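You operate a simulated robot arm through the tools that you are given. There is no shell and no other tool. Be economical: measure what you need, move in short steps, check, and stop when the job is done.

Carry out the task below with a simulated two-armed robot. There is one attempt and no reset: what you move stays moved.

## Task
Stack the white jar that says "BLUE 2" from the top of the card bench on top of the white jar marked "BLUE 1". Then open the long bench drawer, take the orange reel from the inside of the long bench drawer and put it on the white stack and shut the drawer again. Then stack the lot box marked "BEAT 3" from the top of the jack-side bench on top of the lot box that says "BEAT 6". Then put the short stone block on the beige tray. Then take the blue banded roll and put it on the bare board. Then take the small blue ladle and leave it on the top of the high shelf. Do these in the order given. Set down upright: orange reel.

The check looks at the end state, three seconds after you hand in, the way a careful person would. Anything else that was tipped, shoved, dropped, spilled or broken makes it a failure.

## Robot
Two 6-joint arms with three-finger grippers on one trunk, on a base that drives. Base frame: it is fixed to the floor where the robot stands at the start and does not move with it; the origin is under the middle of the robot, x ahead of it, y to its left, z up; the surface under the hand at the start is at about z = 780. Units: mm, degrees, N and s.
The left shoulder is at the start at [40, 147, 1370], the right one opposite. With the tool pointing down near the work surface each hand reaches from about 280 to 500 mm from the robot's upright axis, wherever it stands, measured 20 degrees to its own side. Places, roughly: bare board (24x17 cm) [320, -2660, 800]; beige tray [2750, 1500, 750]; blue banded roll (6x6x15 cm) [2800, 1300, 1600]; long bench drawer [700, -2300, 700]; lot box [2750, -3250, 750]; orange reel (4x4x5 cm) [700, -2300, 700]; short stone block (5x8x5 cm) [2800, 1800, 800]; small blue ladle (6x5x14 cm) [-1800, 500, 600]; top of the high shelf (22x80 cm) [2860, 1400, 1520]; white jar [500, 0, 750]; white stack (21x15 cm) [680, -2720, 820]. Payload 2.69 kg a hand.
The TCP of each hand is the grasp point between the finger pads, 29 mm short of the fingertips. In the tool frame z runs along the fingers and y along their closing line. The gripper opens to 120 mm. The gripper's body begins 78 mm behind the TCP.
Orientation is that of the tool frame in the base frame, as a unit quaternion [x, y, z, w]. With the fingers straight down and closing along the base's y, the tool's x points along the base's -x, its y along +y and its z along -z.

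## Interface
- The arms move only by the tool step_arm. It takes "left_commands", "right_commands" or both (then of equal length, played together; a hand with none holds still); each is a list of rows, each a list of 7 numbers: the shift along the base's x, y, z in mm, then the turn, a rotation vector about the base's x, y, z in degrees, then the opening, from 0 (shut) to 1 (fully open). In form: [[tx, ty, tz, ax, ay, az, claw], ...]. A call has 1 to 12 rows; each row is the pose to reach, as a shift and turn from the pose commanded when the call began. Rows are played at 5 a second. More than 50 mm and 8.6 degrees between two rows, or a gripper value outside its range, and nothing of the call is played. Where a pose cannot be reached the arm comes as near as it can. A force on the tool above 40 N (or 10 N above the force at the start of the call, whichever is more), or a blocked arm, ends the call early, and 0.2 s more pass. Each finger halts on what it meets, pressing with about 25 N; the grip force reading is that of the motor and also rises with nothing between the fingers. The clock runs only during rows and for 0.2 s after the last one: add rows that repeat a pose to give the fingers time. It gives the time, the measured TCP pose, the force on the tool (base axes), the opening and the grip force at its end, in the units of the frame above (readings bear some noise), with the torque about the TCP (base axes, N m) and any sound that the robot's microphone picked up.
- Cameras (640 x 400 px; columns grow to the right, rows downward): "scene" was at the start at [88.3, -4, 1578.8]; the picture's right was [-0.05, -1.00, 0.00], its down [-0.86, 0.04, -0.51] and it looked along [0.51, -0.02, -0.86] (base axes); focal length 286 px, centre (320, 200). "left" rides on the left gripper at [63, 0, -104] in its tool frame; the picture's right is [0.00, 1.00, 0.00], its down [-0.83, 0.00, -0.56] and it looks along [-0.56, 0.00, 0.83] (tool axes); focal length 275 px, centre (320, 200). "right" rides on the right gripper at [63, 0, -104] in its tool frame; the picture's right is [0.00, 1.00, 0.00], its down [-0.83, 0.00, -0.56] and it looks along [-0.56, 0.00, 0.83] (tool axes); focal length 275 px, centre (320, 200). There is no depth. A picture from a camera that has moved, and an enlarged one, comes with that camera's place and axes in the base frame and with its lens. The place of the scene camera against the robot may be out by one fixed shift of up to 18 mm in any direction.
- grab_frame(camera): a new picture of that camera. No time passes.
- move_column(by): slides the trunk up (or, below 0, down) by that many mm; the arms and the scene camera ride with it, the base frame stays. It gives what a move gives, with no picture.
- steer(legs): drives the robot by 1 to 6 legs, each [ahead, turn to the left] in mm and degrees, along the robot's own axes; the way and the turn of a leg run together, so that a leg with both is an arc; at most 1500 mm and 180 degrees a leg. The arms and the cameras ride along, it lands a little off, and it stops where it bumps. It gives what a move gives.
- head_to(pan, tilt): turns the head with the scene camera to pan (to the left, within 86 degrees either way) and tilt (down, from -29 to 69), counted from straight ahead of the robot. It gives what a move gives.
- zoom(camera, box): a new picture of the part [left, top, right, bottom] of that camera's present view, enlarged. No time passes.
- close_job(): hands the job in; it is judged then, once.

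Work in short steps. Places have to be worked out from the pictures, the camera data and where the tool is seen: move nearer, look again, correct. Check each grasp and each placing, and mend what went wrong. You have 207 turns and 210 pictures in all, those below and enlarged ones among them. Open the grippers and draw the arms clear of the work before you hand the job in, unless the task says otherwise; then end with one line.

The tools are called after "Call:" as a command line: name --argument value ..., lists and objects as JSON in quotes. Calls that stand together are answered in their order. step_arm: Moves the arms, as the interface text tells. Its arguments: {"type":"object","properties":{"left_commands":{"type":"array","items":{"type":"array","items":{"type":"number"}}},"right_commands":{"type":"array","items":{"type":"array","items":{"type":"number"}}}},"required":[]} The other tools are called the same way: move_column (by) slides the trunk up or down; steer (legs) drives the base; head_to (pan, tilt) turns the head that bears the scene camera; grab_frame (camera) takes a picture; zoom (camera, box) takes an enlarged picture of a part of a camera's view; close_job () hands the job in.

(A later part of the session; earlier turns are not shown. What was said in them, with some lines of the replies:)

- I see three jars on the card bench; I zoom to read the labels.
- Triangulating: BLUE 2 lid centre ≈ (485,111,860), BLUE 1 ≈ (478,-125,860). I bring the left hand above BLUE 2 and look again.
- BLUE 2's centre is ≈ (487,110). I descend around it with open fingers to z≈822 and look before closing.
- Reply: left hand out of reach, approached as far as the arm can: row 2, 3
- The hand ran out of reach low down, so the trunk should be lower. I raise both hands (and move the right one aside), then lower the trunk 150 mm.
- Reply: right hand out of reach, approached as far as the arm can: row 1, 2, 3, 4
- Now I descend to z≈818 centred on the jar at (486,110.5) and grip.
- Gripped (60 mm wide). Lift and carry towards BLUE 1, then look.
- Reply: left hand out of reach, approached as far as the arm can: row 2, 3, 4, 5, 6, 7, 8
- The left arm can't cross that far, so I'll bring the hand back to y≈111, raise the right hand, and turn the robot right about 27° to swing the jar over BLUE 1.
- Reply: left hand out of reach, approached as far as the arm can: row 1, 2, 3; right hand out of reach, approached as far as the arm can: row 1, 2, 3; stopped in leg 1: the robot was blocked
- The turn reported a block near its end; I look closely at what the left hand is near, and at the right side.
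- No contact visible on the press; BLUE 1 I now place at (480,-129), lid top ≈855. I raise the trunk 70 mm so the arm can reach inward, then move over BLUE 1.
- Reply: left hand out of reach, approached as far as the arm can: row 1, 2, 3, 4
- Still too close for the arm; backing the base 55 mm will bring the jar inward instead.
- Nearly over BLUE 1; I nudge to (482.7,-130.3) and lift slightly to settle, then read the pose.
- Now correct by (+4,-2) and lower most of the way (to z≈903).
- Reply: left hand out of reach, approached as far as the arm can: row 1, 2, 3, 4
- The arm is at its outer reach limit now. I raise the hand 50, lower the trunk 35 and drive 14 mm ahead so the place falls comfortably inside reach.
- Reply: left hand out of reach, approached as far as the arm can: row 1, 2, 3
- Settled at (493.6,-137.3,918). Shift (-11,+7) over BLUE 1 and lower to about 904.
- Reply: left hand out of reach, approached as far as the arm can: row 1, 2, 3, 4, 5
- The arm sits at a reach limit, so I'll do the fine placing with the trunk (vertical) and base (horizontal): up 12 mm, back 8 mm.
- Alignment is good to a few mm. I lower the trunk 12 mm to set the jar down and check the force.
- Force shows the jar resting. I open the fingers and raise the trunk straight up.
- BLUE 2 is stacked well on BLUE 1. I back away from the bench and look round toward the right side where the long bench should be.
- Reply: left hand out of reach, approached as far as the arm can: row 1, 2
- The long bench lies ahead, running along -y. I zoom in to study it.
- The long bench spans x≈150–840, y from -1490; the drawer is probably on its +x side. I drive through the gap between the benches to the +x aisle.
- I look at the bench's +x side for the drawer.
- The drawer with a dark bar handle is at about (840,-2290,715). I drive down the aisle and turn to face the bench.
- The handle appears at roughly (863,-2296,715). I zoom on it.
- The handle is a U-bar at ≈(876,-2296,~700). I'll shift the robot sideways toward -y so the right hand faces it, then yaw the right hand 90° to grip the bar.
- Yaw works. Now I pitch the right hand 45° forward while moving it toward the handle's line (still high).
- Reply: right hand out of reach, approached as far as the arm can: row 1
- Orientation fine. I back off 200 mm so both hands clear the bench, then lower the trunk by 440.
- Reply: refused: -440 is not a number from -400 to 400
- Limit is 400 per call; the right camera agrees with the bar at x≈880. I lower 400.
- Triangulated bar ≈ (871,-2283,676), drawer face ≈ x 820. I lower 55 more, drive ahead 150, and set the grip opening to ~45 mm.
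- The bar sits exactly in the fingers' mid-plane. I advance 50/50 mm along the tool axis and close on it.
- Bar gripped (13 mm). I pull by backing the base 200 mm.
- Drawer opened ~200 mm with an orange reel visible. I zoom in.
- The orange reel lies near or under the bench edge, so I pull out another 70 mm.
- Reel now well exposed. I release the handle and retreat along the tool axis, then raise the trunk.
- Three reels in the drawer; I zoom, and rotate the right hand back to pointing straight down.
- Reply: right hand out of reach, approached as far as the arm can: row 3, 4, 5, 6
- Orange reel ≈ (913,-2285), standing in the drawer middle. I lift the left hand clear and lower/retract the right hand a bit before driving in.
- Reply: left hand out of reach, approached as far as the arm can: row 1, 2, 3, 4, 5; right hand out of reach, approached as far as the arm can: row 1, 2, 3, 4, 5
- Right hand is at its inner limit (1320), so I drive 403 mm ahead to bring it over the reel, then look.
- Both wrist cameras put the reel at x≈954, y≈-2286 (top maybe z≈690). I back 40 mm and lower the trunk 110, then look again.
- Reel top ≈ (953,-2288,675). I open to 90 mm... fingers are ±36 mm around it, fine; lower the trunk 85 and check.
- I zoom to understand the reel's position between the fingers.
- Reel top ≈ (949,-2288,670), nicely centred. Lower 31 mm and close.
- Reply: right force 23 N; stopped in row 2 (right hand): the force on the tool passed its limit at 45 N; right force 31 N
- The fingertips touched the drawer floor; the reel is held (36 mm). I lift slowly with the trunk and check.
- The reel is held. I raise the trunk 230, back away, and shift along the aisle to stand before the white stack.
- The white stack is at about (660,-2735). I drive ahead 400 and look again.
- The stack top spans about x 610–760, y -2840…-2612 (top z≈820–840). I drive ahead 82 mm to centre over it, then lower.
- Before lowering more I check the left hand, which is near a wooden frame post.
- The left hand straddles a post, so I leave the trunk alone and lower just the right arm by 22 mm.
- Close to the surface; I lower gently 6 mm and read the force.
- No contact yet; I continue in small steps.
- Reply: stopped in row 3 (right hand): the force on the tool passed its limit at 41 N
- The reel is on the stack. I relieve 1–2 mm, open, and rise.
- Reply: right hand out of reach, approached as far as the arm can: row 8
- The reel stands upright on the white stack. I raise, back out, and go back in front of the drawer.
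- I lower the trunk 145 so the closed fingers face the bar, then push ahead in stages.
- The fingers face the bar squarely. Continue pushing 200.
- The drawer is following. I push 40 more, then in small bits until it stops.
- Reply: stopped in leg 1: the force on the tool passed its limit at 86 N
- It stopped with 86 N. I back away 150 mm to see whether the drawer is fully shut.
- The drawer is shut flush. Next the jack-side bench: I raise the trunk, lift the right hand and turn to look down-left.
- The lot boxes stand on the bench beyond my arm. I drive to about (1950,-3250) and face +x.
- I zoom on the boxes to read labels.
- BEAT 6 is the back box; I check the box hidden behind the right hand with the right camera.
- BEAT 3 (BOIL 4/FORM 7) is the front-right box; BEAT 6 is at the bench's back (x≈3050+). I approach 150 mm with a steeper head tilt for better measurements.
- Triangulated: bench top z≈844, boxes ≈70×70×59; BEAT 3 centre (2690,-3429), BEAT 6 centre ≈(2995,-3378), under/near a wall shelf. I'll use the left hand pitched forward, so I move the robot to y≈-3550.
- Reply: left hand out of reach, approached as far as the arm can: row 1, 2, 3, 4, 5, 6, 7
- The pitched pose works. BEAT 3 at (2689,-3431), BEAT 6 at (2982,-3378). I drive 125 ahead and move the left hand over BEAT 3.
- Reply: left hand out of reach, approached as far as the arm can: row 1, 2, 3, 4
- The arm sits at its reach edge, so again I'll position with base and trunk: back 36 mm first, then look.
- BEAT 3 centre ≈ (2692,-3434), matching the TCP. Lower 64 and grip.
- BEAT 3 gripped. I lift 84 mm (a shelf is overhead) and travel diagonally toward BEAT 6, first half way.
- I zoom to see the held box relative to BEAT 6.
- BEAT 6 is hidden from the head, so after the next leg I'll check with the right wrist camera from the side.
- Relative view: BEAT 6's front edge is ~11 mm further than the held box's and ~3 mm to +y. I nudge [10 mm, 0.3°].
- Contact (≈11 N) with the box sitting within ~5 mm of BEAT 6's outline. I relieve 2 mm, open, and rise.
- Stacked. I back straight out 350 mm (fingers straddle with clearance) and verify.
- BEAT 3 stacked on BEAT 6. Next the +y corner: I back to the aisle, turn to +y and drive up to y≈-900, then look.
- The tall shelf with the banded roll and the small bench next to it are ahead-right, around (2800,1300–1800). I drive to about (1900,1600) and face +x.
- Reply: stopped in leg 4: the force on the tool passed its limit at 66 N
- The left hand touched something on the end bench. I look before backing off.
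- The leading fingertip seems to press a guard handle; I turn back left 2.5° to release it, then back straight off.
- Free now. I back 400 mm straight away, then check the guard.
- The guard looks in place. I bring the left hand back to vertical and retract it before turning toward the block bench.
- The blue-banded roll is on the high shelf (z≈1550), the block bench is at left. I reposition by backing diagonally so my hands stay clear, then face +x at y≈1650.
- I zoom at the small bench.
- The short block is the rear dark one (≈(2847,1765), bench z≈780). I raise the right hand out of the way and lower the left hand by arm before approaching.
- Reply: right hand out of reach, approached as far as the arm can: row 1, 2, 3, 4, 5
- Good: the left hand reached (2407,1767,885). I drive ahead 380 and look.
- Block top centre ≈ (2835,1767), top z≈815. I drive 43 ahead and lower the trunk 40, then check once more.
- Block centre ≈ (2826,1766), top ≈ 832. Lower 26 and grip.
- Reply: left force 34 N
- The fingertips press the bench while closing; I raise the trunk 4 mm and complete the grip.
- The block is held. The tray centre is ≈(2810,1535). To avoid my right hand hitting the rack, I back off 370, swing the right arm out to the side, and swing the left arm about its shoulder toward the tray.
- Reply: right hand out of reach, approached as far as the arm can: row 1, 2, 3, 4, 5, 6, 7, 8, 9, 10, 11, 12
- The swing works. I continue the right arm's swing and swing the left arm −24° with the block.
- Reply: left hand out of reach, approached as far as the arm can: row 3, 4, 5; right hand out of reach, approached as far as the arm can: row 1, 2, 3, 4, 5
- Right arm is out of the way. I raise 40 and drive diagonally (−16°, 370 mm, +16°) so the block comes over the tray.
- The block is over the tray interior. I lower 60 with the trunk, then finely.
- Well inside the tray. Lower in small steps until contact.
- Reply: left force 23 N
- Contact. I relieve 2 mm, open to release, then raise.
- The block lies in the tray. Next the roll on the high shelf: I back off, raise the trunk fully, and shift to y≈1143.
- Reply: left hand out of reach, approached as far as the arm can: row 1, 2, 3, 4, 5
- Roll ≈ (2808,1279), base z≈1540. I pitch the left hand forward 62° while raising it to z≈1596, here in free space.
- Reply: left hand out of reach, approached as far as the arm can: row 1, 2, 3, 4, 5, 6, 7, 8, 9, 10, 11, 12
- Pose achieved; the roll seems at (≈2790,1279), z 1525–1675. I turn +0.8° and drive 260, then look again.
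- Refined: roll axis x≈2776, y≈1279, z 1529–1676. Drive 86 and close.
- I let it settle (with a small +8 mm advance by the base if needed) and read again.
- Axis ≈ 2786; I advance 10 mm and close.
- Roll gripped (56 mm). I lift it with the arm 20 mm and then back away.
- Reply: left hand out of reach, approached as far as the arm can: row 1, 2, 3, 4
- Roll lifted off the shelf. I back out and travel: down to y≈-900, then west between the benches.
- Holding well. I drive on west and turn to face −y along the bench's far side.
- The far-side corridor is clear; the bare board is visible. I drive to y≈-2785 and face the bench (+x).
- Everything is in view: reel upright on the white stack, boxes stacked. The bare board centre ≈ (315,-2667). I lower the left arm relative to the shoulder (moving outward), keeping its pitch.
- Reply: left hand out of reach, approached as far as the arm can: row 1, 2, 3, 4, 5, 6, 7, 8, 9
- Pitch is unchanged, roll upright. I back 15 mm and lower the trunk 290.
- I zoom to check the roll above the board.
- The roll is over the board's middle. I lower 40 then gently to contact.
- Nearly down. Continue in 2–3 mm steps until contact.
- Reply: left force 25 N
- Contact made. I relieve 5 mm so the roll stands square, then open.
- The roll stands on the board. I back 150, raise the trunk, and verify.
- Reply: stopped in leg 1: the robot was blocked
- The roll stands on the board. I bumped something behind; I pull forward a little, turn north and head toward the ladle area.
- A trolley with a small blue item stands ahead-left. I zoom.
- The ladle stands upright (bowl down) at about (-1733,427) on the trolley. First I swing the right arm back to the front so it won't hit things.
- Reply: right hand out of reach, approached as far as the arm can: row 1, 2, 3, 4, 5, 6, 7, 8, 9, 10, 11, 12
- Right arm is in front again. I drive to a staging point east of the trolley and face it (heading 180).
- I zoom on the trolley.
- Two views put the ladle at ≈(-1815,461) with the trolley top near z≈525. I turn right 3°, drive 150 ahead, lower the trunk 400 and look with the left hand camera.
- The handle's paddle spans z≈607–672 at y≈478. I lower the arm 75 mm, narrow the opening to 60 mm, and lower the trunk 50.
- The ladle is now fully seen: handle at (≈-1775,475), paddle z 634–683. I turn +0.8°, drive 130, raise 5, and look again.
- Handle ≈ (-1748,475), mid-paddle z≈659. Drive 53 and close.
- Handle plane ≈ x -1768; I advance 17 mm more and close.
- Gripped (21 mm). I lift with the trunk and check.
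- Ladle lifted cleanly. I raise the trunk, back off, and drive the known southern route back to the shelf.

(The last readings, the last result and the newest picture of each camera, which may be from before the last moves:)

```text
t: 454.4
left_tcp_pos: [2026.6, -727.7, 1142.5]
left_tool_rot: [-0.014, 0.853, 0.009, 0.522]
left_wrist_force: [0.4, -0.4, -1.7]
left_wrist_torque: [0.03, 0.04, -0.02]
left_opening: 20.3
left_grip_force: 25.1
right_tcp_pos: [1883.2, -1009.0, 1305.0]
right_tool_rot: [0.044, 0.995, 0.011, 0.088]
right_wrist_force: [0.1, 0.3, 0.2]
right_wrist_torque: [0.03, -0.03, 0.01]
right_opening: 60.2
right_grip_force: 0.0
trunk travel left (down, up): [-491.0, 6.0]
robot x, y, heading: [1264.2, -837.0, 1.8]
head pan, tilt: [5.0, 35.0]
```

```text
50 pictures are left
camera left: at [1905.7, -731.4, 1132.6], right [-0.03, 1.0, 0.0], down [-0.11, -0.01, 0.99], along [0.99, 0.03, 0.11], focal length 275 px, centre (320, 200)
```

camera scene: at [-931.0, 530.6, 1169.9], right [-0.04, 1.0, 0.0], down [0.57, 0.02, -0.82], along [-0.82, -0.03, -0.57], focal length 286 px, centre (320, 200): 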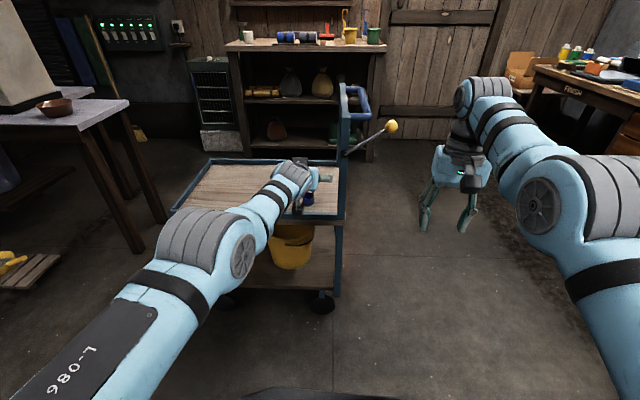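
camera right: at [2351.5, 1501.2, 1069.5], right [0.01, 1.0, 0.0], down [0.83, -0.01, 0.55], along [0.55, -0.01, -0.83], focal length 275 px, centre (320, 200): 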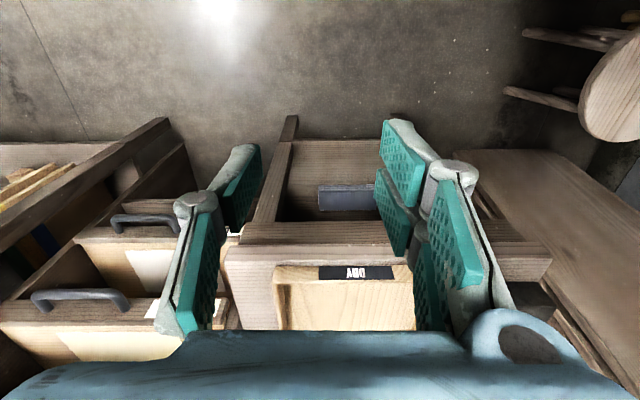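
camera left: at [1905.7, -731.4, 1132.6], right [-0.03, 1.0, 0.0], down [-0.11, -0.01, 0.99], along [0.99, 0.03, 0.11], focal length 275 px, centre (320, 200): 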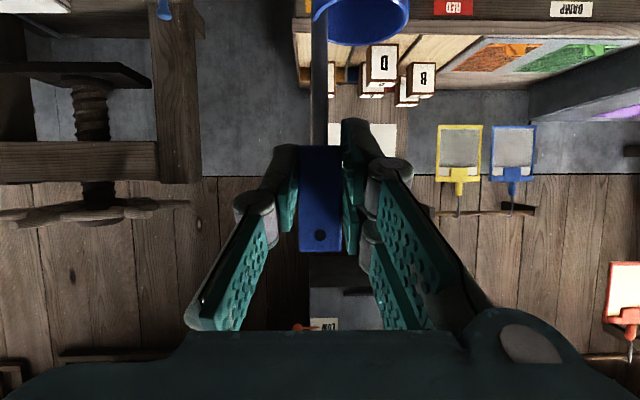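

The right hand's orientation reading changed; I do a still step to see whether it's only a transient.

Call:
step_arm --left_commands '[[0, 0, 0, 0, 0, 0, 0.0], [0, 0, 0, 0, 0, 0, 0.0], [0, 0, 0, 0, 0, 0, 0.0]]'

Call:
grab_frame --camera "scene"

Call:
grab_frame --camera "right"

```text
t: 455.2
left_tcp_pos: [2014.0, -727.2, 1154.4]
left_tool_rot: [-0.016, 0.847, 0.009, 0.532]
left_wrist_force: [0.4, -0.2, -0.3]
left_wrist_torque: [0.01, -0.02, 0.0]
left_opening: 20.2
left_grip_force: 24.9
right_tcp_pos: [1866.9, -1008.5, 1317.5]
right_tool_rot: [0.043, 0.994, 0.014, 0.101]
right_wrist_force: [1.1, 0.4, -0.1]
right_wrist_torque: [0.01, 0.02, -0.01]
right_opening: 59.9
right_grip_force: 0.1
trunk travel left (down, up): [-491.0, 6.0]
robot x, y, heading: [1265.3, -836.0, 1.6]
head pan, tilt: [5.0, 35.0]
```

```text
49 pictures are left
camera scene: at [1382.2, -826.2, 1605.8], right [0.12, -0.99, 0.0], down [-0.57, -0.07, -0.82], along [0.81, 0.09, -0.58], focal length 286 px, centre (320, 200)
```

scene: 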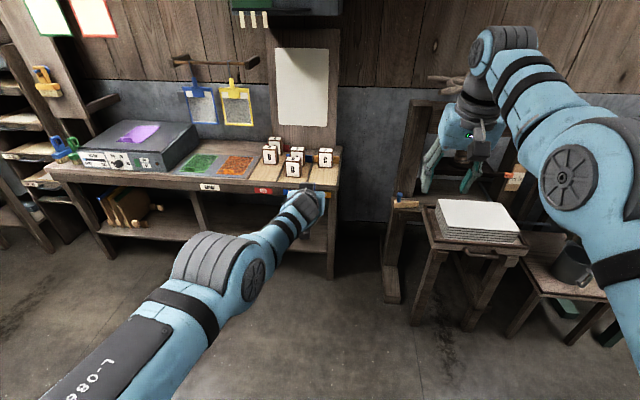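

```text
48 pictures are left
camera right: at [1784.7, -1005.4, 1406.1], right [0.08, 1.0, 0.03], down [0.7, -0.08, 0.71], along [0.71, -0.03, -0.7], focal length 275 px, centre (320, 200)
```

right: 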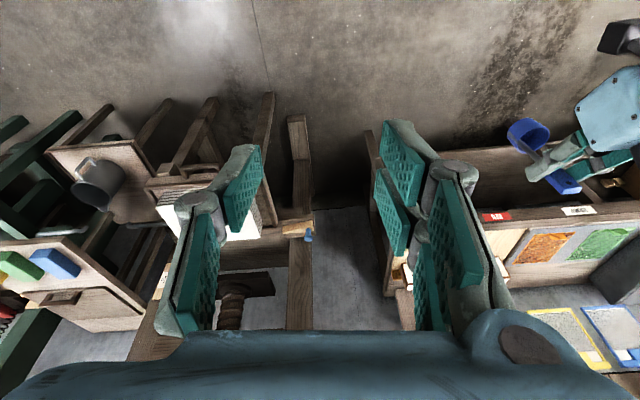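

I command both arms to hold and see whether the drift continues.

Call:
step_arm --left_commands '[[0, 0, 0, 0, 0, 0, 0.0], [0, 0, 0, 0, 0, 0, 0.0], [0, 0, 0, 0, 0, 0, 0.0]]' --right_commands '[[0, 0, 0, 0, 0, 0, 0.5], [0, 0, 0, 0, 0, 0, 0.5], [0, 0, 0, 0, 0, 0, 0.5]]'

```text
t: 456.0
left_tcp_pos: [2004.4, -729.0, 1156.5]
left_tool_rot: [-0.016, 0.847, 0.01, 0.532]
left_wrist_force: [0.3, -0.4, 0.9]
left_wrist_torque: [0.0, 0.02, 0.01]
left_opening: 20.3
left_grip_force: 24.9
right_tcp_pos: [1856.8, -1009.9, 1318.9]
right_tool_rot: [0.044, 0.994, 0.012, 0.102]
right_wrist_force: [0.0, 1.2, 0.0]
right_wrist_torque: [0.0, -0.02, 0.0]
right_opening: 59.8
right_grip_force: 0.1
trunk travel left (down, up): [-491.0, 6.0]
robot x, y, heading: [1265.9, -836.8, 1.7]
head pan, tilt: [5.0, 35.0]
```

It has settled. I drive on to the shelf staging point and look.

Call:
steer --legs '[[0, 77.4], [1500, 0], [520, 0], [0, -79.1]]'

Call:
head_to --pan 0 --tilt 5

Call:
grab_frame --camera "scene"

```text
t: 472.8
left_tcp_pos: [2376.3, 1273.4, 1159.1]
left_tool_rot: [-0.016, 0.846, 0.009, 0.533]
left_wrist_force: [-0.2, 0.4, -1.3]
left_wrist_torque: [-0.01, -0.02, 0.0]
left_opening: 20.4
left_grip_force: 24.8
right_tcp_pos: [2229.2, 991.4, 1319.5]
right_tool_rot: [0.042, 0.994, 0.013, 0.103]
right_wrist_force: [0.3, 0.5, -0.5]
right_wrist_torque: [-0.03, -0.02, 0.0]
right_opening: 60.0
right_grip_force: 0.2
trunk travel left (down, up): [-491.0, 6.0]
robot x, y, heading: [1632.7, 1163.7, 2.0]
head pan, tilt: [5.0, 35.0]
```

```text
t: 473.7
left_tcp_pos: [2376.7, 1271.8, 1159.6]
left_tool_rot: [-0.017, 0.845, 0.011, 0.535]
left_wrist_force: [-0.3, 0.2, -0.7]
left_wrist_torque: [0.0, 0.02, -0.01]
left_opening: 20.3
left_grip_force: 24.8
right_tcp_pos: [2230.2, 990.4, 1320.8]
right_tool_rot: [0.043, 0.994, 0.014, 0.104]
right_wrist_force: [-0.8, 0.5, -0.9]
right_wrist_torque: [0.02, 0.0, -0.04]
right_opening: 59.9
right_grip_force: 0.1
trunk travel left (down, up): [-491.0, 6.0]
robot x, y, heading: [1634.7, 1162.4, 1.7]
head pan, tilt: [0.0, 5.0]
```

```text
47 pictures are left
camera scene: at [1747.1, 1165.0, 1654.7], right [0.03, -1.0, 0.0], down [-0.09, 0.0, -1.0], along [1.0, 0.03, -0.09], focal length 286 px, centre (320, 200)
```

scene: 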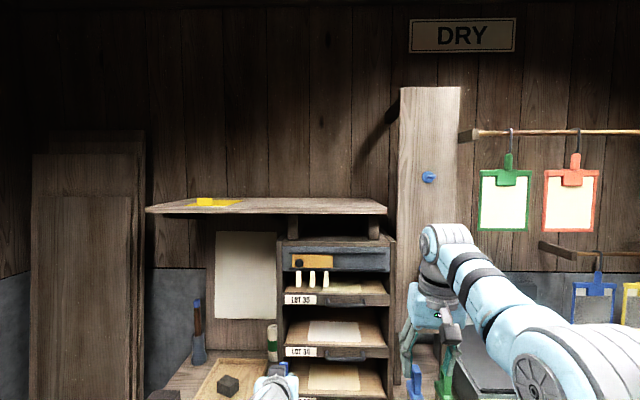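

Block in tray confirmed. I swing the right arm aside again while raising the left hand (with the ladle) to shelf height.

Call:
move_column --by 6

Call:
step_arm --right_commands '[[-4.4, -48, 0, 0, 0, -5, 0.5], [-13, -95.4, 0, 0, 0, -10, 0.5], [-25.8, -141.9, 0, 0, 0, -15, 0.5], [-42.5, -187.2, 0, 0, 0, -20, 0.5], [-63.1, -230.8, 0, 0, 0, -25, 0.5], [-87.4, -272.4, 0, 0, 0, -30, 0.5], [-115.3, -311.8, 0, 0, 0, -35, 0.5], [-146.5, -348.5, 0, 0, 0, -40, 0.5], [-180.7, -382.4, 0, 0, 0, -45, 0.5], [-217.8, -413.2, 0, 0, 0, -50, 0.5], [-257.5, -440.7, 0, 0, 0, -55, 0.5], [-299.4, -464.6, 0, 0, 0, -60, 0.5]]' --left_commands '[[-12, 0, 41, 0, 0.3, 0, 0], [-25, 0, 82, 0, 0.5, 0, 0], [-37, 0, 123, 0, 0.8, 0, 0], [-50, 0, 164, 0, 1, 0, 0], [-62, 0, 205, 0, 1.3, 0, 0], [-75, 0, 246, 0, 1.5, 0, 0], [-87, 0, 287, 0, 1.8, 0, 0], [-100, 0, 328, 0, 2, 0, 0], [-112, 0, 369, 0, 2.3, 0, 0], [-125, 0, 410, 0, 2.6, 0, 0], [-137, 0, 451, 0, 2.8, 0, 0], [-150, 0, 490, 0, 3.1, 0, 0]]'

Call:
grab_frame --camera "left"

Call:
grab_frame --camera "scene"

```text
t: 474.3
left_tcp_pos: [2375.3, 1272.7, 1166.1]
left_tool_rot: [-0.018, 0.845, 0.011, 0.535]
left_wrist_force: [-0.1, 0.2, -0.7]
left_wrist_torque: [-0.02, 0.0, 0.01]
left_opening: 20.0
left_grip_force: 25.1
right_tcp_pos: [2230.1, 990.5, 1325.9]
right_tool_rot: [0.042, 0.993, 0.013, 0.105]
right_wrist_force: [-0.1, -0.3, 0.0]
right_wrist_torque: [0.0, -0.02, 0.04]
right_opening: 60.0
right_grip_force: 0.0
trunk travel left (down, up): [-497.0, 0.0]
robot x, y, heading: [1638.1, 1164.0, 1.9]
head pan, tilt: [0.0, 5.0]
```

```text
t: 476.9
left_tcp_pos: [2222.0, 1280.1, 1640.3]
left_tool_rot: [-0.016, 0.859, 0.01, 0.512]
left_wrist_force: [0.1, 0.1, -1.4]
left_wrist_torque: [0.01, 0.03, -0.01]
left_opening: 20.3
left_grip_force: 24.9
left hand out of reach, approached as far as the arm can: row 1, 2, 3, 4, 5, 6, 7, 8, 9, 10, 11, 12
right_tcp_pos: [1977.1, 494.3, 1337.6]
right_tool_rot: [0.517, 0.849, -0.037, 0.097]
right_wrist_force: [0.1, 0.4, 0.6]
right_wrist_torque: [-0.01, -0.05, 0.01]
right_opening: 60.0
right_grip_force: 0.2
right hand out of reach, approached as far as the arm can: row 1, 2, 3, 4, 5, 6, 7, 8, 9, 10, 11, 12
trunk travel left (down, up): [-497.0, 0.0]
robot x, y, heading: [1633.1, 1164.6, 1.7]
head pan, tilt: [0.0, 5.0]
```

```text
46 pictures are left
camera left: at [2100.5, 1275.0, 1634.9], right [-0.04, 1.0, 0.01], down [-0.09, -0.01, 1.0], along [0.99, 0.04, 0.09], focal length 275 px, centre (320, 200)
```

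left: 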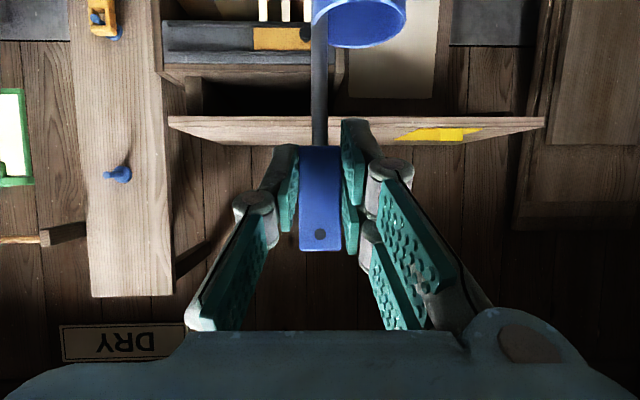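

```text
45 pictures are left
camera scene: at [1743.5, 1164.6, 1660.6], right [0.03, -1.0, 0.0], down [-0.09, 0.0, -1.0], along [1.0, 0.03, -0.09], focal length 286 px, centre (320, 200)
```

scene: 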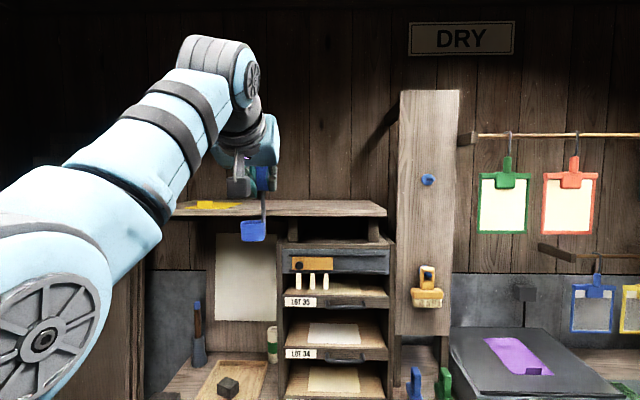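

Hand is level with the shelf but the bowl's bottom (~1528) would graze it. I raise about 40 mm more, pulling in.

Call:
step_arm --left_commands '[[-12, 0, 10, 0, 0, 0, 0], [-24, 0, 20, 0, 0, 0, 0], [-36, 0, 30, 0, 0, 0, 0], [-48, 0, 42, 0, 0, 0, 0], [-48, 0, 42, 0, 0, 0, 0]]' --right_commands '[[-42, -16, 0, 0, 0, -5, 0.5], [-84, -30, 0, 0, 0, -10, 0.5], [-126, -42, 0, 0, 0, -15, 0.5], [-168, -50, 0, 0, 0, -20, 0.5], [-210, -54, 0, 0, 0, -25, 0.5]]'

Call:
zoom --camera "scene" --box '[160, 120, 400, 270]'

```text
t: 478.1
left_tcp_pos: [2172.5, 1279.5, 1684.8]
left_tool_rot: [-0.017, 0.859, 0.011, 0.512]
left_wrist_force: [-0.4, -0.3, -0.2]
left_wrist_torque: [-0.01, 0.02, -0.04]
left_opening: 20.5
left_grip_force: 25.0
right_tcp_pos: [1734.6, 415.0, 1354.7]
right_tool_rot: [0.7, 0.707, -0.057, 0.087]
right_wrist_force: [-0.5, -0.5, -0.7]
right_wrist_torque: [0.0, -0.08, 0.03]
right_opening: 60.2
right_grip_force: 0.1
right hand out of reach, approached as far as the arm can: row 1, 2, 3, 4, 5
trunk travel left (down, up): [-497.0, 0.0]
robot x, y, heading: [1638.6, 1159.5, 1.8]
head pan, tilt: [0.0, 5.0]
```

```text
2.67 times, centred on (280, 195) of scene
camera zoom: at [1742.9, 1164.3, 1660.6], right [0.03, -1.0, 0.0], down [-0.08, 0.0, -1.0], along [1.0, 0.03, -0.08], focal length 761 px, centre (427, 213)
```

zoom: 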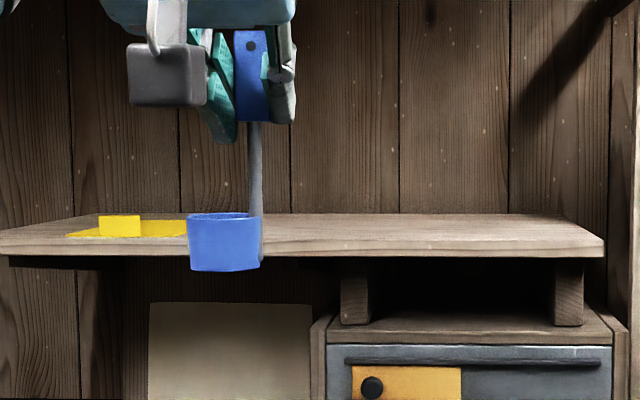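

Clearance is ample now. I drive 520 ahead toward the empty part of the shelf and look.

Call:
steer --legs '[[520, 0]]'

Call:
grab_frame --camera "left"

Call:
grab_frame --camera "scene"

```text
t: 481.1
left_tcp_pos: [2698.9, 1295.8, 1683.2]
left_tool_rot: [-0.018, 0.859, 0.012, 0.512]
left_wrist_force: [-1.2, 0.2, -0.5]
left_wrist_torque: [-0.04, 0.0, -0.01]
left_opening: 20.2
left_grip_force: 24.9
right_tcp_pos: [2261.2, 432.6, 1354.9]
right_tool_rot: [0.7, 0.706, -0.058, 0.088]
right_wrist_force: [-0.2, 0.1, 0.1]
right_wrist_torque: [0.01, -0.03, 0.03]
right_opening: 60.0
right_grip_force: 0.2
trunk travel left (down, up): [-497.0, 0.0]
robot x, y, heading: [2160.6, 1179.1, 1.6]
head pan, tilt: [0.0, 5.0]
```

```text
43 pictures are left
camera left: at [2576.7, 1292.4, 1676.5], right [-0.04, 1.0, 0.01], down [-0.09, -0.01, 1.0], along [0.99, 0.04, 0.09], focal length 275 px, centre (320, 200)
```

left: 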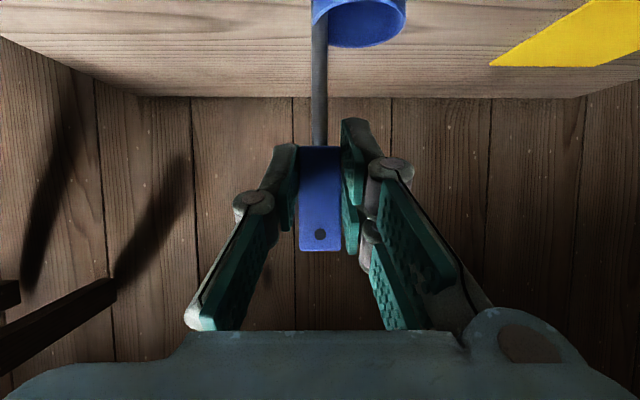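

```text
42 pictures are left
camera scene: at [2268.4, 1181.5, 1660.6], right [0.03, -1.0, 0.0], down [-0.08, 0.0, -1.0], along [1.0, 0.03, -0.08], focal length 286 px, centre (320, 200)
```

scene: 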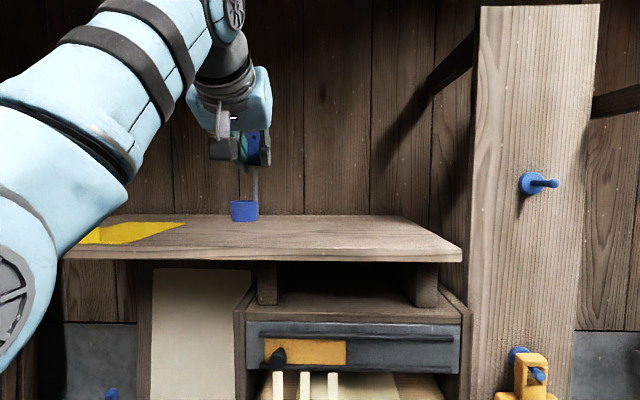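

The shelf top (z≈1540) below is clear. I drive 105 more so the ladle is well over the shelf, then settle and view.

Call:
steer --legs '[[105, 0]]'

Call:
step_arm --left_commands '[[3, 0, -12, 0, 0, 0, 0], [6, 0, -25, 0, 0, 0, 0], [6, 0, -25, 0, 0, 0, 0]]'

Call:
zoom --camera "scene" --box '[160, 110, 380, 260]'

```text
t: 482.3
left_tcp_pos: [2786.4, 1300.2, 1689.1]
left_tool_rot: [-0.017, 0.856, 0.012, 0.516]
left_wrist_force: [-1.4, -0.3, 0.5]
left_wrist_torque: [0.01, -0.01, 0.0]
left_opening: 20.4
left_grip_force: 25.0
right_tcp_pos: [2351.2, 434.4, 1355.8]
right_tool_rot: [0.701, 0.705, -0.054, 0.09]
right_wrist_force: [-1.0, 0.4, 0.5]
right_wrist_torque: [-0.05, -0.07, 0.04]
right_opening: 60.2
right_grip_force: 0.0
trunk travel left (down, up): [-497.0, 0.0]
robot x, y, heading: [2259.3, 1181.3, 1.9]
head pan, tilt: [0.0, 5.0]
```

```text
t: 483.1
left_tcp_pos: [2815.3, 1296.9, 1670.5]
left_tool_rot: [-0.017, 0.858, 0.011, 0.513]
left_wrist_force: [-0.3, -0.1, -0.1]
left_wrist_torque: [-0.05, -0.02, -0.01]
left_opening: 20.1
left_grip_force: 25.1
left hand out of reach, approached as far as the arm can: row 1, 2, 3
right_tcp_pos: [2361.2, 434.3, 1355.3]
right_tool_rot: [0.701, 0.706, -0.057, 0.087]
right_wrist_force: [-0.6, 1.0, 0.5]
right_wrist_torque: [0.0, -0.06, 0.0]
right_opening: 59.9
right_grip_force: 0.1
trunk travel left (down, up): [-497.0, 0.0]
robot x, y, heading: [2261.5, 1184.1, 2.0]
head pan, tilt: [0.0, 5.0]
```

```text
2.67 times, centred on (270, 185) of scene
camera zoom: at [2369.1, 1184.7, 1660.8], right [0.03, -1.0, 0.0], down [-0.08, 0.0, -1.0], along [1.0, 0.03, -0.08], focal length 761 px, centre (453, 240)
```

zoom: 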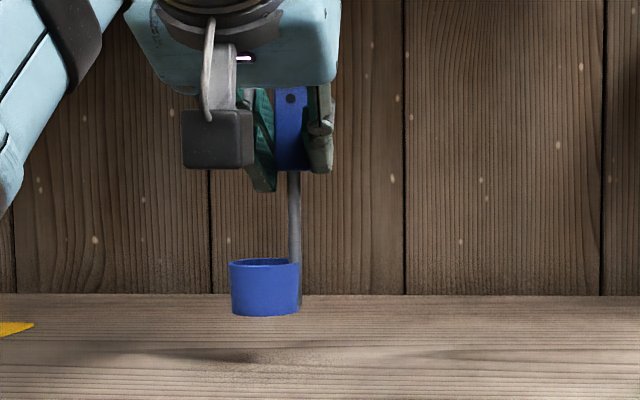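

The ladle hangs upright over the shelf. I lower with the trunk in small steps watching the force.

Call:
move_column --by -10

Call:
move_column --by -5

Call:
zoom --camera "scene" --box '[160, 110, 380, 260]'

```text
t: 483.7
left_tcp_pos: [2821.0, 1296.5, 1659.8]
left_tool_rot: [-0.017, 0.859, 0.012, 0.511]
left_wrist_force: [-0.5, 0.6, -1.3]
left_wrist_torque: [-0.03, 0.01, -0.02]
left_opening: 20.5
left_grip_force: 25.2
right_tcp_pos: [2366.6, 435.8, 1345.6]
right_tool_rot: [0.7, 0.706, -0.058, 0.087]
right_wrist_force: [0.2, -0.5, 1.1]
right_wrist_torque: [0.0, 0.03, 0.01]
right_opening: 60.2
right_grip_force: 0.2
trunk travel left (down, up): [-487.0, 10.0]
robot x, y, heading: [2263.9, 1181.6, 1.7]
head pan, tilt: [0.0, 5.0]
```

```text
t: 484.2
left_tcp_pos: [2823.3, 1296.9, 1654.1]
left_tool_rot: [-0.017, 0.86, 0.011, 0.511]
left_wrist_force: [0.2, 0.5, -0.4]
left_wrist_torque: [-0.03, 0.02, 0.01]
left_opening: 20.4
left_grip_force: 24.8
right_tcp_pos: [2369.5, 435.7, 1340.3]
right_tool_rot: [0.7, 0.707, -0.059, 0.085]
right_wrist_force: [0.2, 0.7, 0.4]
right_wrist_torque: [0.02, 0.04, 0.0]
right_opening: 60.1
right_grip_force: 0.0
trunk travel left (down, up): [-482.0, 15.0]
robot x, y, heading: [2263.4, 1183.8, 1.7]
head pan, tilt: [0.0, 5.0]
```

```text
2.67 times, centred on (270, 185) of scene
camera zoom: at [2377.1, 1184.8, 1645.9], right [0.03, -1.0, 0.0], down [-0.09, 0.0, -1.0], along [1.0, 0.03, -0.09], focal length 761 px, centre (453, 240)
```

zoom: 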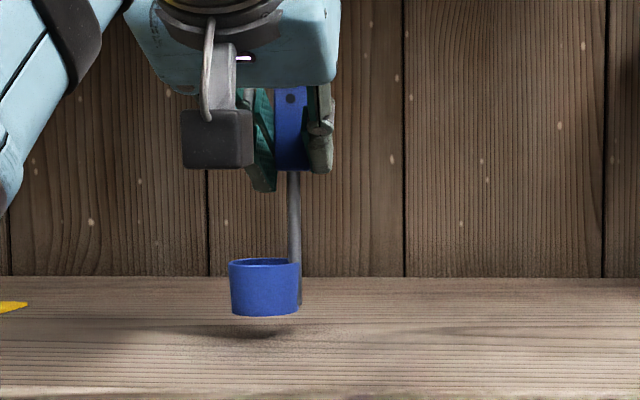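

A small shadow gap remains. I continue in 4 mm steps.

Call:
move_column --by -5

Call:
move_column --by -4

Call:
zoom --camera "scene" --box '[160, 110, 380, 260]'

```text
t: 484.8
left_tcp_pos: [2821.2, 1297.0, 1648.5]
left_tool_rot: [-0.017, 0.86, 0.012, 0.51]
left_wrist_force: [-0.9, -0.2, 0.0]
left_wrist_torque: [-0.02, -0.02, -0.01]
left_opening: 20.4
left_grip_force: 24.8
right_tcp_pos: [2368.0, 435.3, 1335.1]
right_tool_rot: [0.7, 0.707, -0.059, 0.086]
right_wrist_force: [-1.0, -0.2, -0.4]
right_wrist_torque: [0.06, -0.01, 0.03]
right_opening: 60.1
right_grip_force: 0.0
trunk travel left (down, up): [-477.0, 20.0]
robot x, y, heading: [2264.1, 1184.8, 2.0]
head pan, tilt: [0.0, 5.0]
```

```text
t: 485.3
left_tcp_pos: [2820.5, 1296.9, 1646.4]
left_tool_rot: [-0.017, 0.86, 0.011, 0.51]
left_wrist_force: [-0.2, 0.3, -0.8]
left_wrist_torque: [-0.01, -0.01, 0.01]
left_opening: 20.6
left_grip_force: 24.6
right_tcp_pos: [2366.4, 435.2, 1331.5]
right_tool_rot: [0.7, 0.707, -0.058, 0.086]
right_wrist_force: [-0.5, 0.1, 0.0]
right_wrist_torque: [0.02, 0.04, 0.0]
right_opening: 60.0
right_grip_force: 0.0
trunk travel left (down, up): [-473.0, 24.0]
robot x, y, heading: [2261.9, 1180.2, 1.7]
head pan, tilt: [0.0, 5.0]
```

```text
2.67 times, centred on (270, 185) of scene
camera zoom: at [2375.6, 1184.8, 1637.3], right [0.03, -1.0, 0.0], down [-0.09, 0.0, -1.0], along [1.0, 0.03, -0.09], focal length 761 px, centre (453, 240)
```

zoom: 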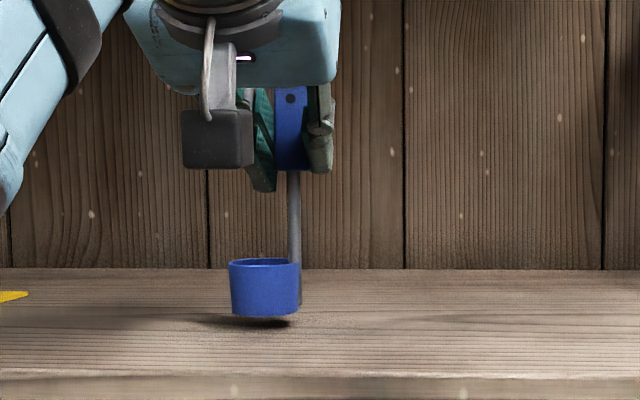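

Getting close (shadow just below). A few more small steps.

Call:
move_column --by -3

Call:
move_column --by -3

Call:
move_column --by -2

Call:
zoom --camera "scene" --box '[160, 110, 380, 260]'

```text
t: 485.8
left_tcp_pos: [2820.6, 1296.3, 1642.2]
left_tool_rot: [-0.016, 0.86, 0.011, 0.51]
left_wrist_force: [-1.2, 0.1, -0.6]
left_wrist_torque: [0.0, -0.02, 0.01]
left_opening: 20.4
left_grip_force: 25.2
right_tcp_pos: [2367.1, 435.5, 1329.8]
right_tool_rot: [0.7, 0.706, -0.058, 0.086]
right_wrist_force: [-0.4, -0.1, -0.1]
right_wrist_torque: [0.02, 0.02, -0.03]
right_opening: 60.1
right_grip_force: 0.0
trunk travel left (down, up): [-470.0, 27.0]
robot x, y, heading: [2262.3, 1182.3, 1.7]
head pan, tilt: [0.0, 5.0]
```

```text
t: 486.3
left_tcp_pos: [2820.6, 1296.7, 1638.8]
left_tool_rot: [-0.016, 0.86, 0.01, 0.511]
left_wrist_force: [-0.1, 0.3, -1.4]
left_wrist_torque: [-0.03, 0.03, 0.01]
left_opening: 20.4
left_grip_force: 24.9
right_tcp_pos: [2367.2, 434.0, 1325.2]
right_tool_rot: [0.7, 0.706, -0.058, 0.086]
right_wrist_force: [0.4, 0.7, -0.6]
right_wrist_torque: [0.04, -0.01, 0.01]
right_opening: 60.0
right_grip_force: 0.1
trunk travel left (down, up): [-467.0, 30.0]
robot x, y, heading: [2260.5, 1181.3, 1.6]
head pan, tilt: [0.0, 5.0]
```

```text
t: 486.9
left_tcp_pos: [2820.3, 1297.6, 1638.1]
left_tool_rot: [-0.017, 0.86, 0.011, 0.51]
left_wrist_force: [0.2, 0.7, -0.9]
left_wrist_torque: [-0.03, 0.02, 0.0]
left_opening: 20.3
left_grip_force: 25.6
right_tcp_pos: [2367.4, 434.1, 1323.9]
right_tool_rot: [0.7, 0.707, -0.057, 0.086]
right_wrist_force: [0.4, -0.6, -0.8]
right_wrist_torque: [0.02, 0.0, 0.01]
right_opening: 60.1
right_grip_force: 0.0
trunk travel left (down, up): [-465.0, 32.0]
robot x, y, heading: [2261.7, 1186.5, 1.5]
head pan, tilt: [0.0, 5.0]
```

```text
2.67 times, centred on (270, 185) of scene
camera zoom: at [2375.7, 1184.9, 1629.4], right [0.03, -1.0, 0.0], down [-0.09, 0.0, -1.0], along [1.0, 0.03, -0.09], focal length 761 px, centre (453, 240)
```

zoom: 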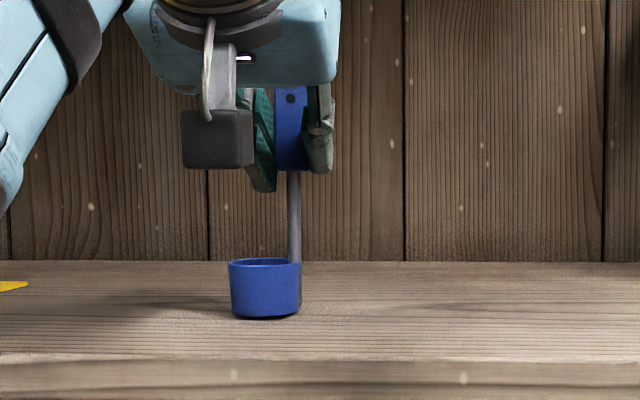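

Almost touching. Two more small steps, reading the force.

Call:
move_column --by -2

Call:
move_column --by -2

```text
t: 487.4
left_tcp_pos: [2820.9, 1296.3, 1636.9]
left_tool_rot: [-0.017, 0.86, 0.011, 0.511]
left_wrist_force: [-0.1, -0.5, -0.1]
left_wrist_torque: [-0.03, -0.01, -0.02]
left_opening: 20.3
left_grip_force: 24.9
right_tcp_pos: [2366.5, 434.8, 1321.7]
right_tool_rot: [0.7, 0.706, -0.059, 0.086]
right_wrist_force: [0.3, -0.1, 0.2]
right_wrist_torque: [-0.02, 0.05, 0.03]
right_opening: 59.7
right_grip_force: 0.0
trunk travel left (down, up): [-463.0, 34.0]
robot x, y, heading: [2265.4, 1185.0, 1.6]
head pan, tilt: [0.0, 5.0]
```

```text
t: 487.9
left_tcp_pos: [2820.1, 1296.5, 1635.5]
left_tool_rot: [-0.016, 0.859, 0.01, 0.512]
left_wrist_force: [3.3, 0.6, 8.9]
left_wrist_torque: [0.11, -0.39, -0.01]
left_opening: 20.5
left_grip_force: 24.9
right_tcp_pos: [2367.0, 435.3, 1320.0]
right_tool_rot: [0.7, 0.707, -0.058, 0.086]
right_wrist_force: [0.0, 0.3, 0.0]
right_wrist_torque: [-0.01, -0.02, -0.04]
right_opening: 60.2
right_grip_force: 0.1
trunk travel left (down, up): [-461.0, 36.0]
robot x, y, heading: [2260.6, 1182.5, 1.8]
head pan, tilt: [0.0, 5.0]
```

Contact (≈9 N). I ease 1 mm and open the fingers.

Call:
move_column --by 1

Call:
step_arm --left_commands '[[0, 0, 0, 0, 0, 0, 0.25], [0, 0, 0, 0, 0, 0, 0.4], [0, 0, 0, 0, 0, 0, 0.6], [0, 0, 0, 0, 0, 0, 0.6], [0, 0, 0, 0, 0, 0, 0.6]]'

Call:
zoom --camera "scene" --box '[160, 110, 380, 260]'

Call:
grab_frame --camera "left"

```text
t: 488.4
left_tcp_pos: [2819.6, 1296.3, 1634.6]
left_tool_rot: [-0.017, 0.859, 0.011, 0.511]
left_wrist_force: [3.1, 1.0, 8.5]
left_wrist_torque: [0.08, -0.39, -0.03]
left_opening: 20.3
left_grip_force: 25.1
right_tcp_pos: [2365.9, 435.1, 1319.9]
right_tool_rot: [0.7, 0.707, -0.058, 0.087]
right_wrist_force: [-0.4, -0.2, 0.1]
right_wrist_torque: [0.04, -0.06, 0.0]
right_opening: 59.8
right_grip_force: 0.1
trunk travel left (down, up): [-462.0, 35.0]
robot x, y, heading: [2263.5, 1181.3, 1.9]
head pan, tilt: [0.0, 5.0]
```

```text
t: 489.6
left_tcp_pos: [2821.9, 1297.8, 1634.6]
left_tool_rot: [-0.016, 0.859, 0.01, 0.511]
left_wrist_force: [0.3, 0.0, 0.6]
left_wrist_torque: [0.01, 0.04, 0.02]
left_opening: 71.9
left_grip_force: 0.0
right_tcp_pos: [2367.1, 434.9, 1321.7]
right_tool_rot: [0.7, 0.707, -0.058, 0.085]
right_wrist_force: [0.4, 0.7, -0.9]
right_wrist_torque: [-0.01, -0.02, -0.04]
right_opening: 60.0
right_grip_force: 0.1
trunk travel left (down, up): [-462.0, 35.0]
robot x, y, heading: [2259.2, 1183.9, 1.5]
head pan, tilt: [0.0, 5.0]
```

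```text
2.67 times, centred on (270, 185) of scene
camera zoom: at [2375.6, 1184.9, 1626.5], right [0.03, -1.0, 0.0], down [-0.09, 0.0, -1.0], along [1.0, 0.03, -0.09], focal length 761 px, centre (453, 240)
```

zoom: 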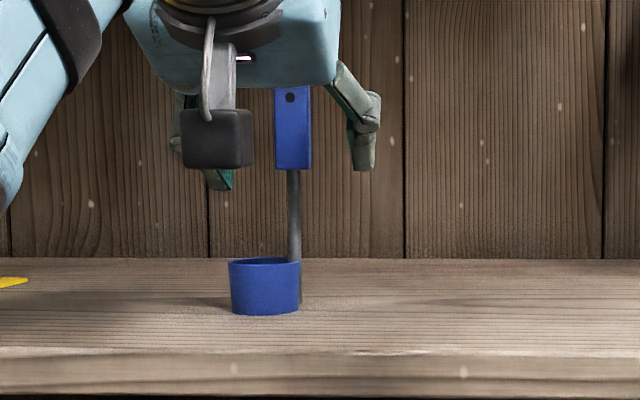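

```text
36 pictures are left
camera left: at [2699.4, 1292.0, 1628.7], right [-0.04, 1.0, 0.01], down [-0.09, -0.01, 1.0], along [1.0, 0.04, 0.09], focal length 275 px, centre (320, 200)
```

left: 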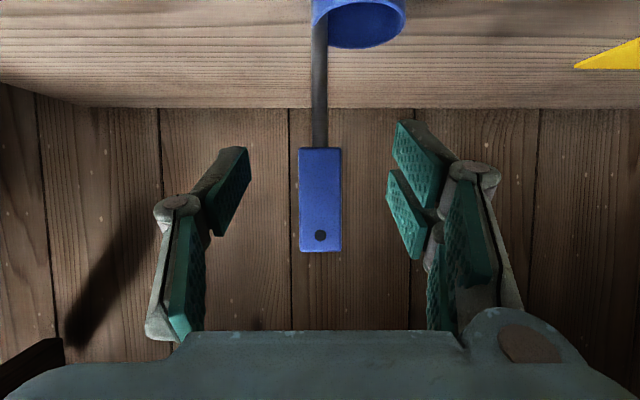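

The ladle stands on the shelf. I back straight out 450 mm and verify.

Call:
steer --legs '[[-450, 0]]'

Call:
grab_frame --camera "scene"

```text
t: 492.3
left_tcp_pos: [2377.2, 1284.2, 1632.6]
left_tool_rot: [-0.018, 0.86, 0.011, 0.509]
left_wrist_force: [1.0, -0.3, 0.0]
left_wrist_torque: [-0.02, 0.01, -0.02]
left_opening: 71.8
left_grip_force: 0.0
right_tcp_pos: [1927.1, 419.9, 1320.2]
right_tool_rot: [0.699, 0.708, -0.06, 0.087]
right_wrist_force: [-0.9, -0.2, -0.2]
right_wrist_torque: [0.0, 0.03, -0.05]
right_opening: 60.0
right_grip_force: 0.0
trunk travel left (down, up): [-462.0, 35.0]
robot x, y, heading: [1812.9, 1167.5, 1.8]
head pan, tilt: [0.0, 5.0]
```

```text
35 pictures are left
camera scene: at [1933.5, 1170.6, 1626.2], right [0.03, -1.0, 0.0], down [-0.09, 0.0, -1.0], along [1.0, 0.03, -0.09], focal length 286 px, centre (320, 200)
```

scene: 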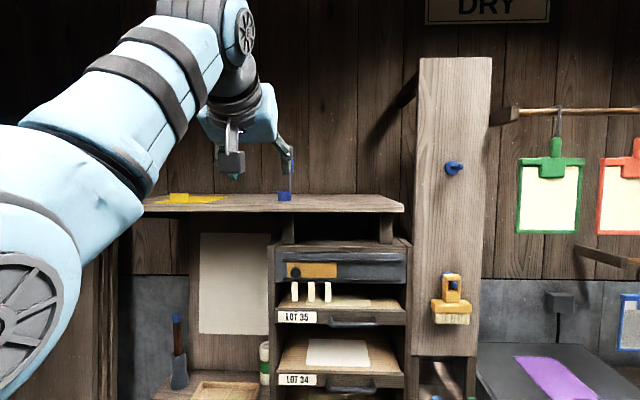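

The ladle stands on the shelf alone. For safety I return to check that the drawer is really shut.

Call:
steer --legs '[[0, -99.5], [1500, 0], [1500, 0]]'

Call:
head_to --pan -46 --tilt 45

Call:
grab_frame --camera "scene"

```text
t: 511.0
left_tcp_pos: [1475.1, -2386.3, 1636.3]
left_tool_rot: [0.636, 0.578, -0.378, 0.345]
left_wrist_force: [-0.1, 0.6, -0.2]
left_wrist_torque: [-0.02, 0.05, 0.02]
left_opening: 72.0
left_grip_force: 0.1
right_tcp_pos: [680.2, -1820.9, 1320.6]
right_tool_rot: [0.993, -0.062, -0.103, 0.014]
right_wrist_force: [0.4, 0.2, 0.4]
right_wrist_torque: [-0.01, 0.02, 0.05]
right_opening: 60.0
right_grip_force: 0.1
trunk travel left (down, up): [-462.0, 35.0]
robot x, y, heading: [1433.6, -1816.7, -95.8]
head pan, tilt: [0.0, 5.0]
```

```text
t: 512.1
left_tcp_pos: [1474.3, -2385.9, 1635.9]
left_tool_rot: [0.636, 0.579, -0.377, 0.345]
left_wrist_force: [0.3, -1.0, -0.1]
left_wrist_torque: [0.0, 0.0, -0.02]
left_opening: 72.1
left_grip_force: 0.1
right_tcp_pos: [682.8, -1821.4, 1320.7]
right_tool_rot: [0.993, -0.063, -0.104, 0.012]
right_wrist_force: [-0.6, 0.3, -1.0]
right_wrist_torque: [-0.04, -0.03, 0.04]
right_opening: 59.9
right_grip_force: 0.1
trunk travel left (down, up): [-462.0, 35.0]
robot x, y, heading: [1433.9, -1815.7, -95.6]
head pan, tilt: [-46.0, 45.0]
```

```text
34 pictures are left
camera scene: at [1369.9, -1889.1, 1563.6], right [-0.62, 0.79, 0.0], down [0.56, 0.44, -0.71], along [-0.56, -0.44, -0.71], focal length 286 px, centre (320, 200)
```

scene: 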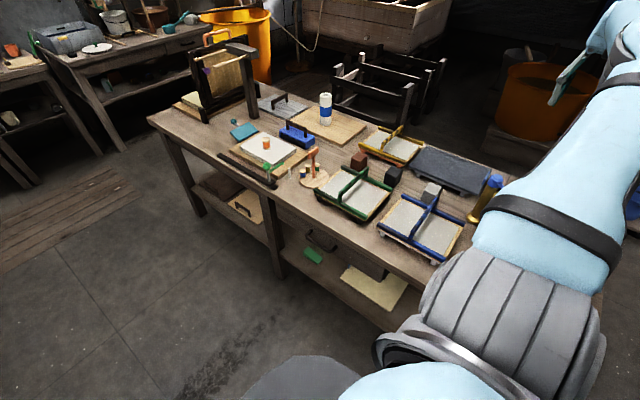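

I zoom on the drawer front.

Call:
zoom --camera "scene" --box '[250, 180, 430, 310]'

```text
3.08 times, centred on (340, 245) of scene
camera zoom: at [1369.9, -1889.1, 1563.6], right [-0.62, 0.79, 0.0], down [0.56, 0.44, -0.71], along [-0.56, -0.44, -0.71], focal length 879 px, centre (258, 62)
```

zoom: 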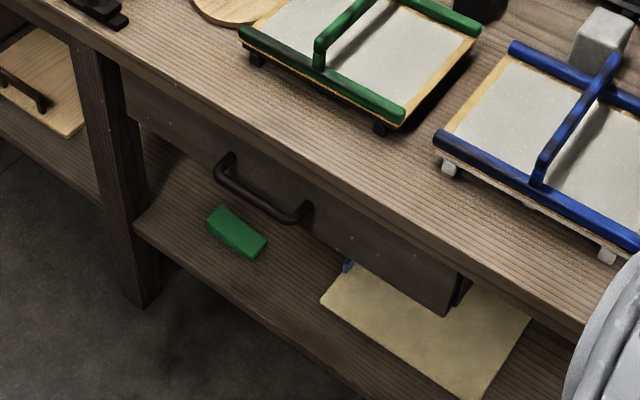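

The drawer looks shut, but I compare exactly with the pre-opening view from the same viewpoint (1503,-2310, tilt 40).

Call:
steer --legs '[[0, 13.6], [499, 0], [0, -97.5]]'

Call:
move_column --by 20

Call:
head_to --pan 0 --tilt 40

Call:
zoom --camera "scene" --box '[250, 260, 410, 340]'

```text
t: 520.1
left_tcp_pos: [947.2, -2409.5, 1633.8]
left_tool_rot: [0.86, 0.003, -0.51, 0.002]
left_wrist_force: [0.1, -0.1, -0.3]
left_wrist_torque: [-0.03, 0.0, 0.02]
left_opening: 72.3
left_grip_force: 0.0
right_tcp_pos: [1428.9, -1564.5, 1321.0]
right_tool_rot: [-0.695, 0.712, 0.085, 0.06]
right_wrist_force: [-0.5, -1.1, -0.8]
right_wrist_torque: [0.01, 0.02, -0.01]
right_opening: 60.1
right_grip_force: 0.0
trunk travel left (down, up): [-462.0, 35.0]
robot x, y, heading: [1505.2, -2314.7, 179.8]
head pan, tilt: [-46.0, 45.0]
```

```text
t: 520.8
left_tcp_pos: [946.8, -2409.2, 1654.2]
left_tool_rot: [0.86, 0.001, -0.51, 0.001]
left_wrist_force: [0.7, 0.6, 0.3]
left_wrist_torque: [-0.03, 0.01, 0.01]
left_opening: 72.1
left_grip_force: 0.1
right_tcp_pos: [1430.2, -1563.3, 1341.8]
right_tool_rot: [-0.694, 0.712, 0.087, 0.061]
right_wrist_force: [0.7, 0.0, 0.2]
right_wrist_torque: [0.0, 0.01, -0.02]
right_opening: 59.8
right_grip_force: 0.1
trunk travel left (down, up): [-482.0, 15.0]
robot x, y, heading: [1507.2, -2314.0, 179.9]
head pan, tilt: [-46.0, 45.0]
```

```text
t: 521.9
left_tcp_pos: [946.5, -2408.7, 1655.1]
left_tool_rot: [0.86, 0.002, -0.511, 0.002]
left_wrist_force: [-0.3, -0.6, 0.7]
left_wrist_torque: [0.02, -0.03, 0.0]
left_opening: 72.4
left_grip_force: 0.0
right_tcp_pos: [1428.7, -1564.6, 1341.5]
right_tool_rot: [-0.694, 0.712, 0.085, 0.06]
right_wrist_force: [0.3, -0.8, -0.5]
right_wrist_torque: [-0.04, -0.02, -0.03]
right_opening: 59.9
right_grip_force: 0.0
trunk travel left (down, up): [-482.0, 15.0]
robot x, y, heading: [1508.0, -2313.5, 179.7]
head pan, tilt: [0.0, 40.0]
```

```text
4.00 times, centred on (330, 300) of scene
camera zoom: at [1402.6, -2313.8, 1590.4], right [0.0, 1.0, 0.0], down [0.64, 0.0, -0.77], along [-0.77, 0.0, -0.64], focal length 1142 px, centre (280, -200)
```

zoom: 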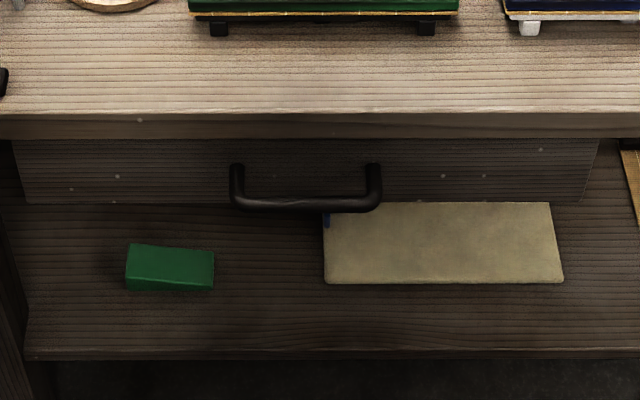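

The drawer matches its original shut position to within a couple of pixels. I back away from the bench, open both grippers fully, and hand in.

Call:
steer --legs '[[-300, 0]]'

Call:
step_arm --left_commands '[[0, 0, 0, 0, 0, 0, 1], [0, 0, 0, 0, 0, 0, 1], [0, 0, 0, 0, 0, 0, 1]]' --right_commands '[[0, 0, 0, 0, 0, 0, 1], [0, 0, 0, 0, 0, 0, 1], [0, 0, 0, 0, 0, 0, 1]]'

Call:
grab_frame --camera "scene"

```text
t: 523.9
left_tcp_pos: [1239.6, -2409.2, 1651.5]
left_tool_rot: [0.861, 0.001, -0.509, 0.002]
left_wrist_force: [-0.6, 0.1, 0.2]
left_wrist_torque: [-0.02, -0.02, 0.01]
left_opening: 71.8
left_grip_force: 0.1
right_tcp_pos: [1726.2, -1564.1, 1341.0]
right_tool_rot: [-0.693, 0.713, 0.083, 0.061]
right_wrist_force: [0.0, 0.1, -1.0]
right_wrist_torque: [0.01, -0.07, -0.02]
right_opening: 59.9
right_grip_force: 0.1
trunk travel left (down, up): [-482.0, 15.0]
robot x, y, heading: [1804.0, -2315.9, 179.7]
head pan, tilt: [0.0, 40.0]
```

```text
t: 524.7
left_tcp_pos: [1243.7, -2409.0, 1653.7]
left_tool_rot: [0.86, 0.0, -0.51, 0.001]
left_wrist_force: [0.4, 0.3, 0.1]
left_wrist_torque: [0.01, 0.02, 0.01]
left_opening: 120.1
left_grip_force: 0.0
right_tcp_pos: [1730.0, -1564.5, 1340.5]
right_tool_rot: [-0.693, 0.713, 0.086, 0.061]
right_wrist_force: [0.1, -0.1, 0.2]
right_wrist_torque: [-0.01, 0.0, 0.03]
right_opening: 120.1
right_grip_force: 0.2
trunk travel left (down, up): [-482.0, 15.0]
robot x, y, heading: [1807.9, -2316.4, 179.6]
head pan, tilt: [0.0, 40.0]
```

```text
31 pictures are left
camera scene: at [1701.2, -2315.0, 1590.3], right [0.0, 1.0, 0.0], down [0.64, 0.0, -0.77], along [-0.77, 0.0, -0.64], focal length 286 px, centre (320, 200)
```

scene: 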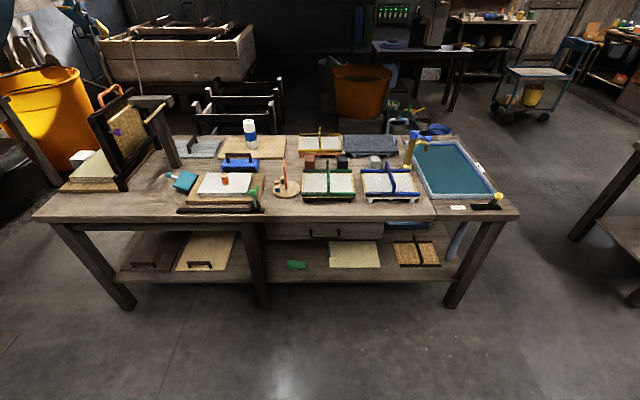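

The reel is upright on the white stack, the roll stands on the board, the drawer is shut and the grippers are open and clear. I hand in now.

Call:
close_job

```text
The job is handed in.
```

All six tasks were carried out in the order given and the job is handed in. My left hand pressed the stamper's guard handle and my base bumped something behind it near the long bench. Neither looked displaced in later views, but I had no close "before" picture to compare.
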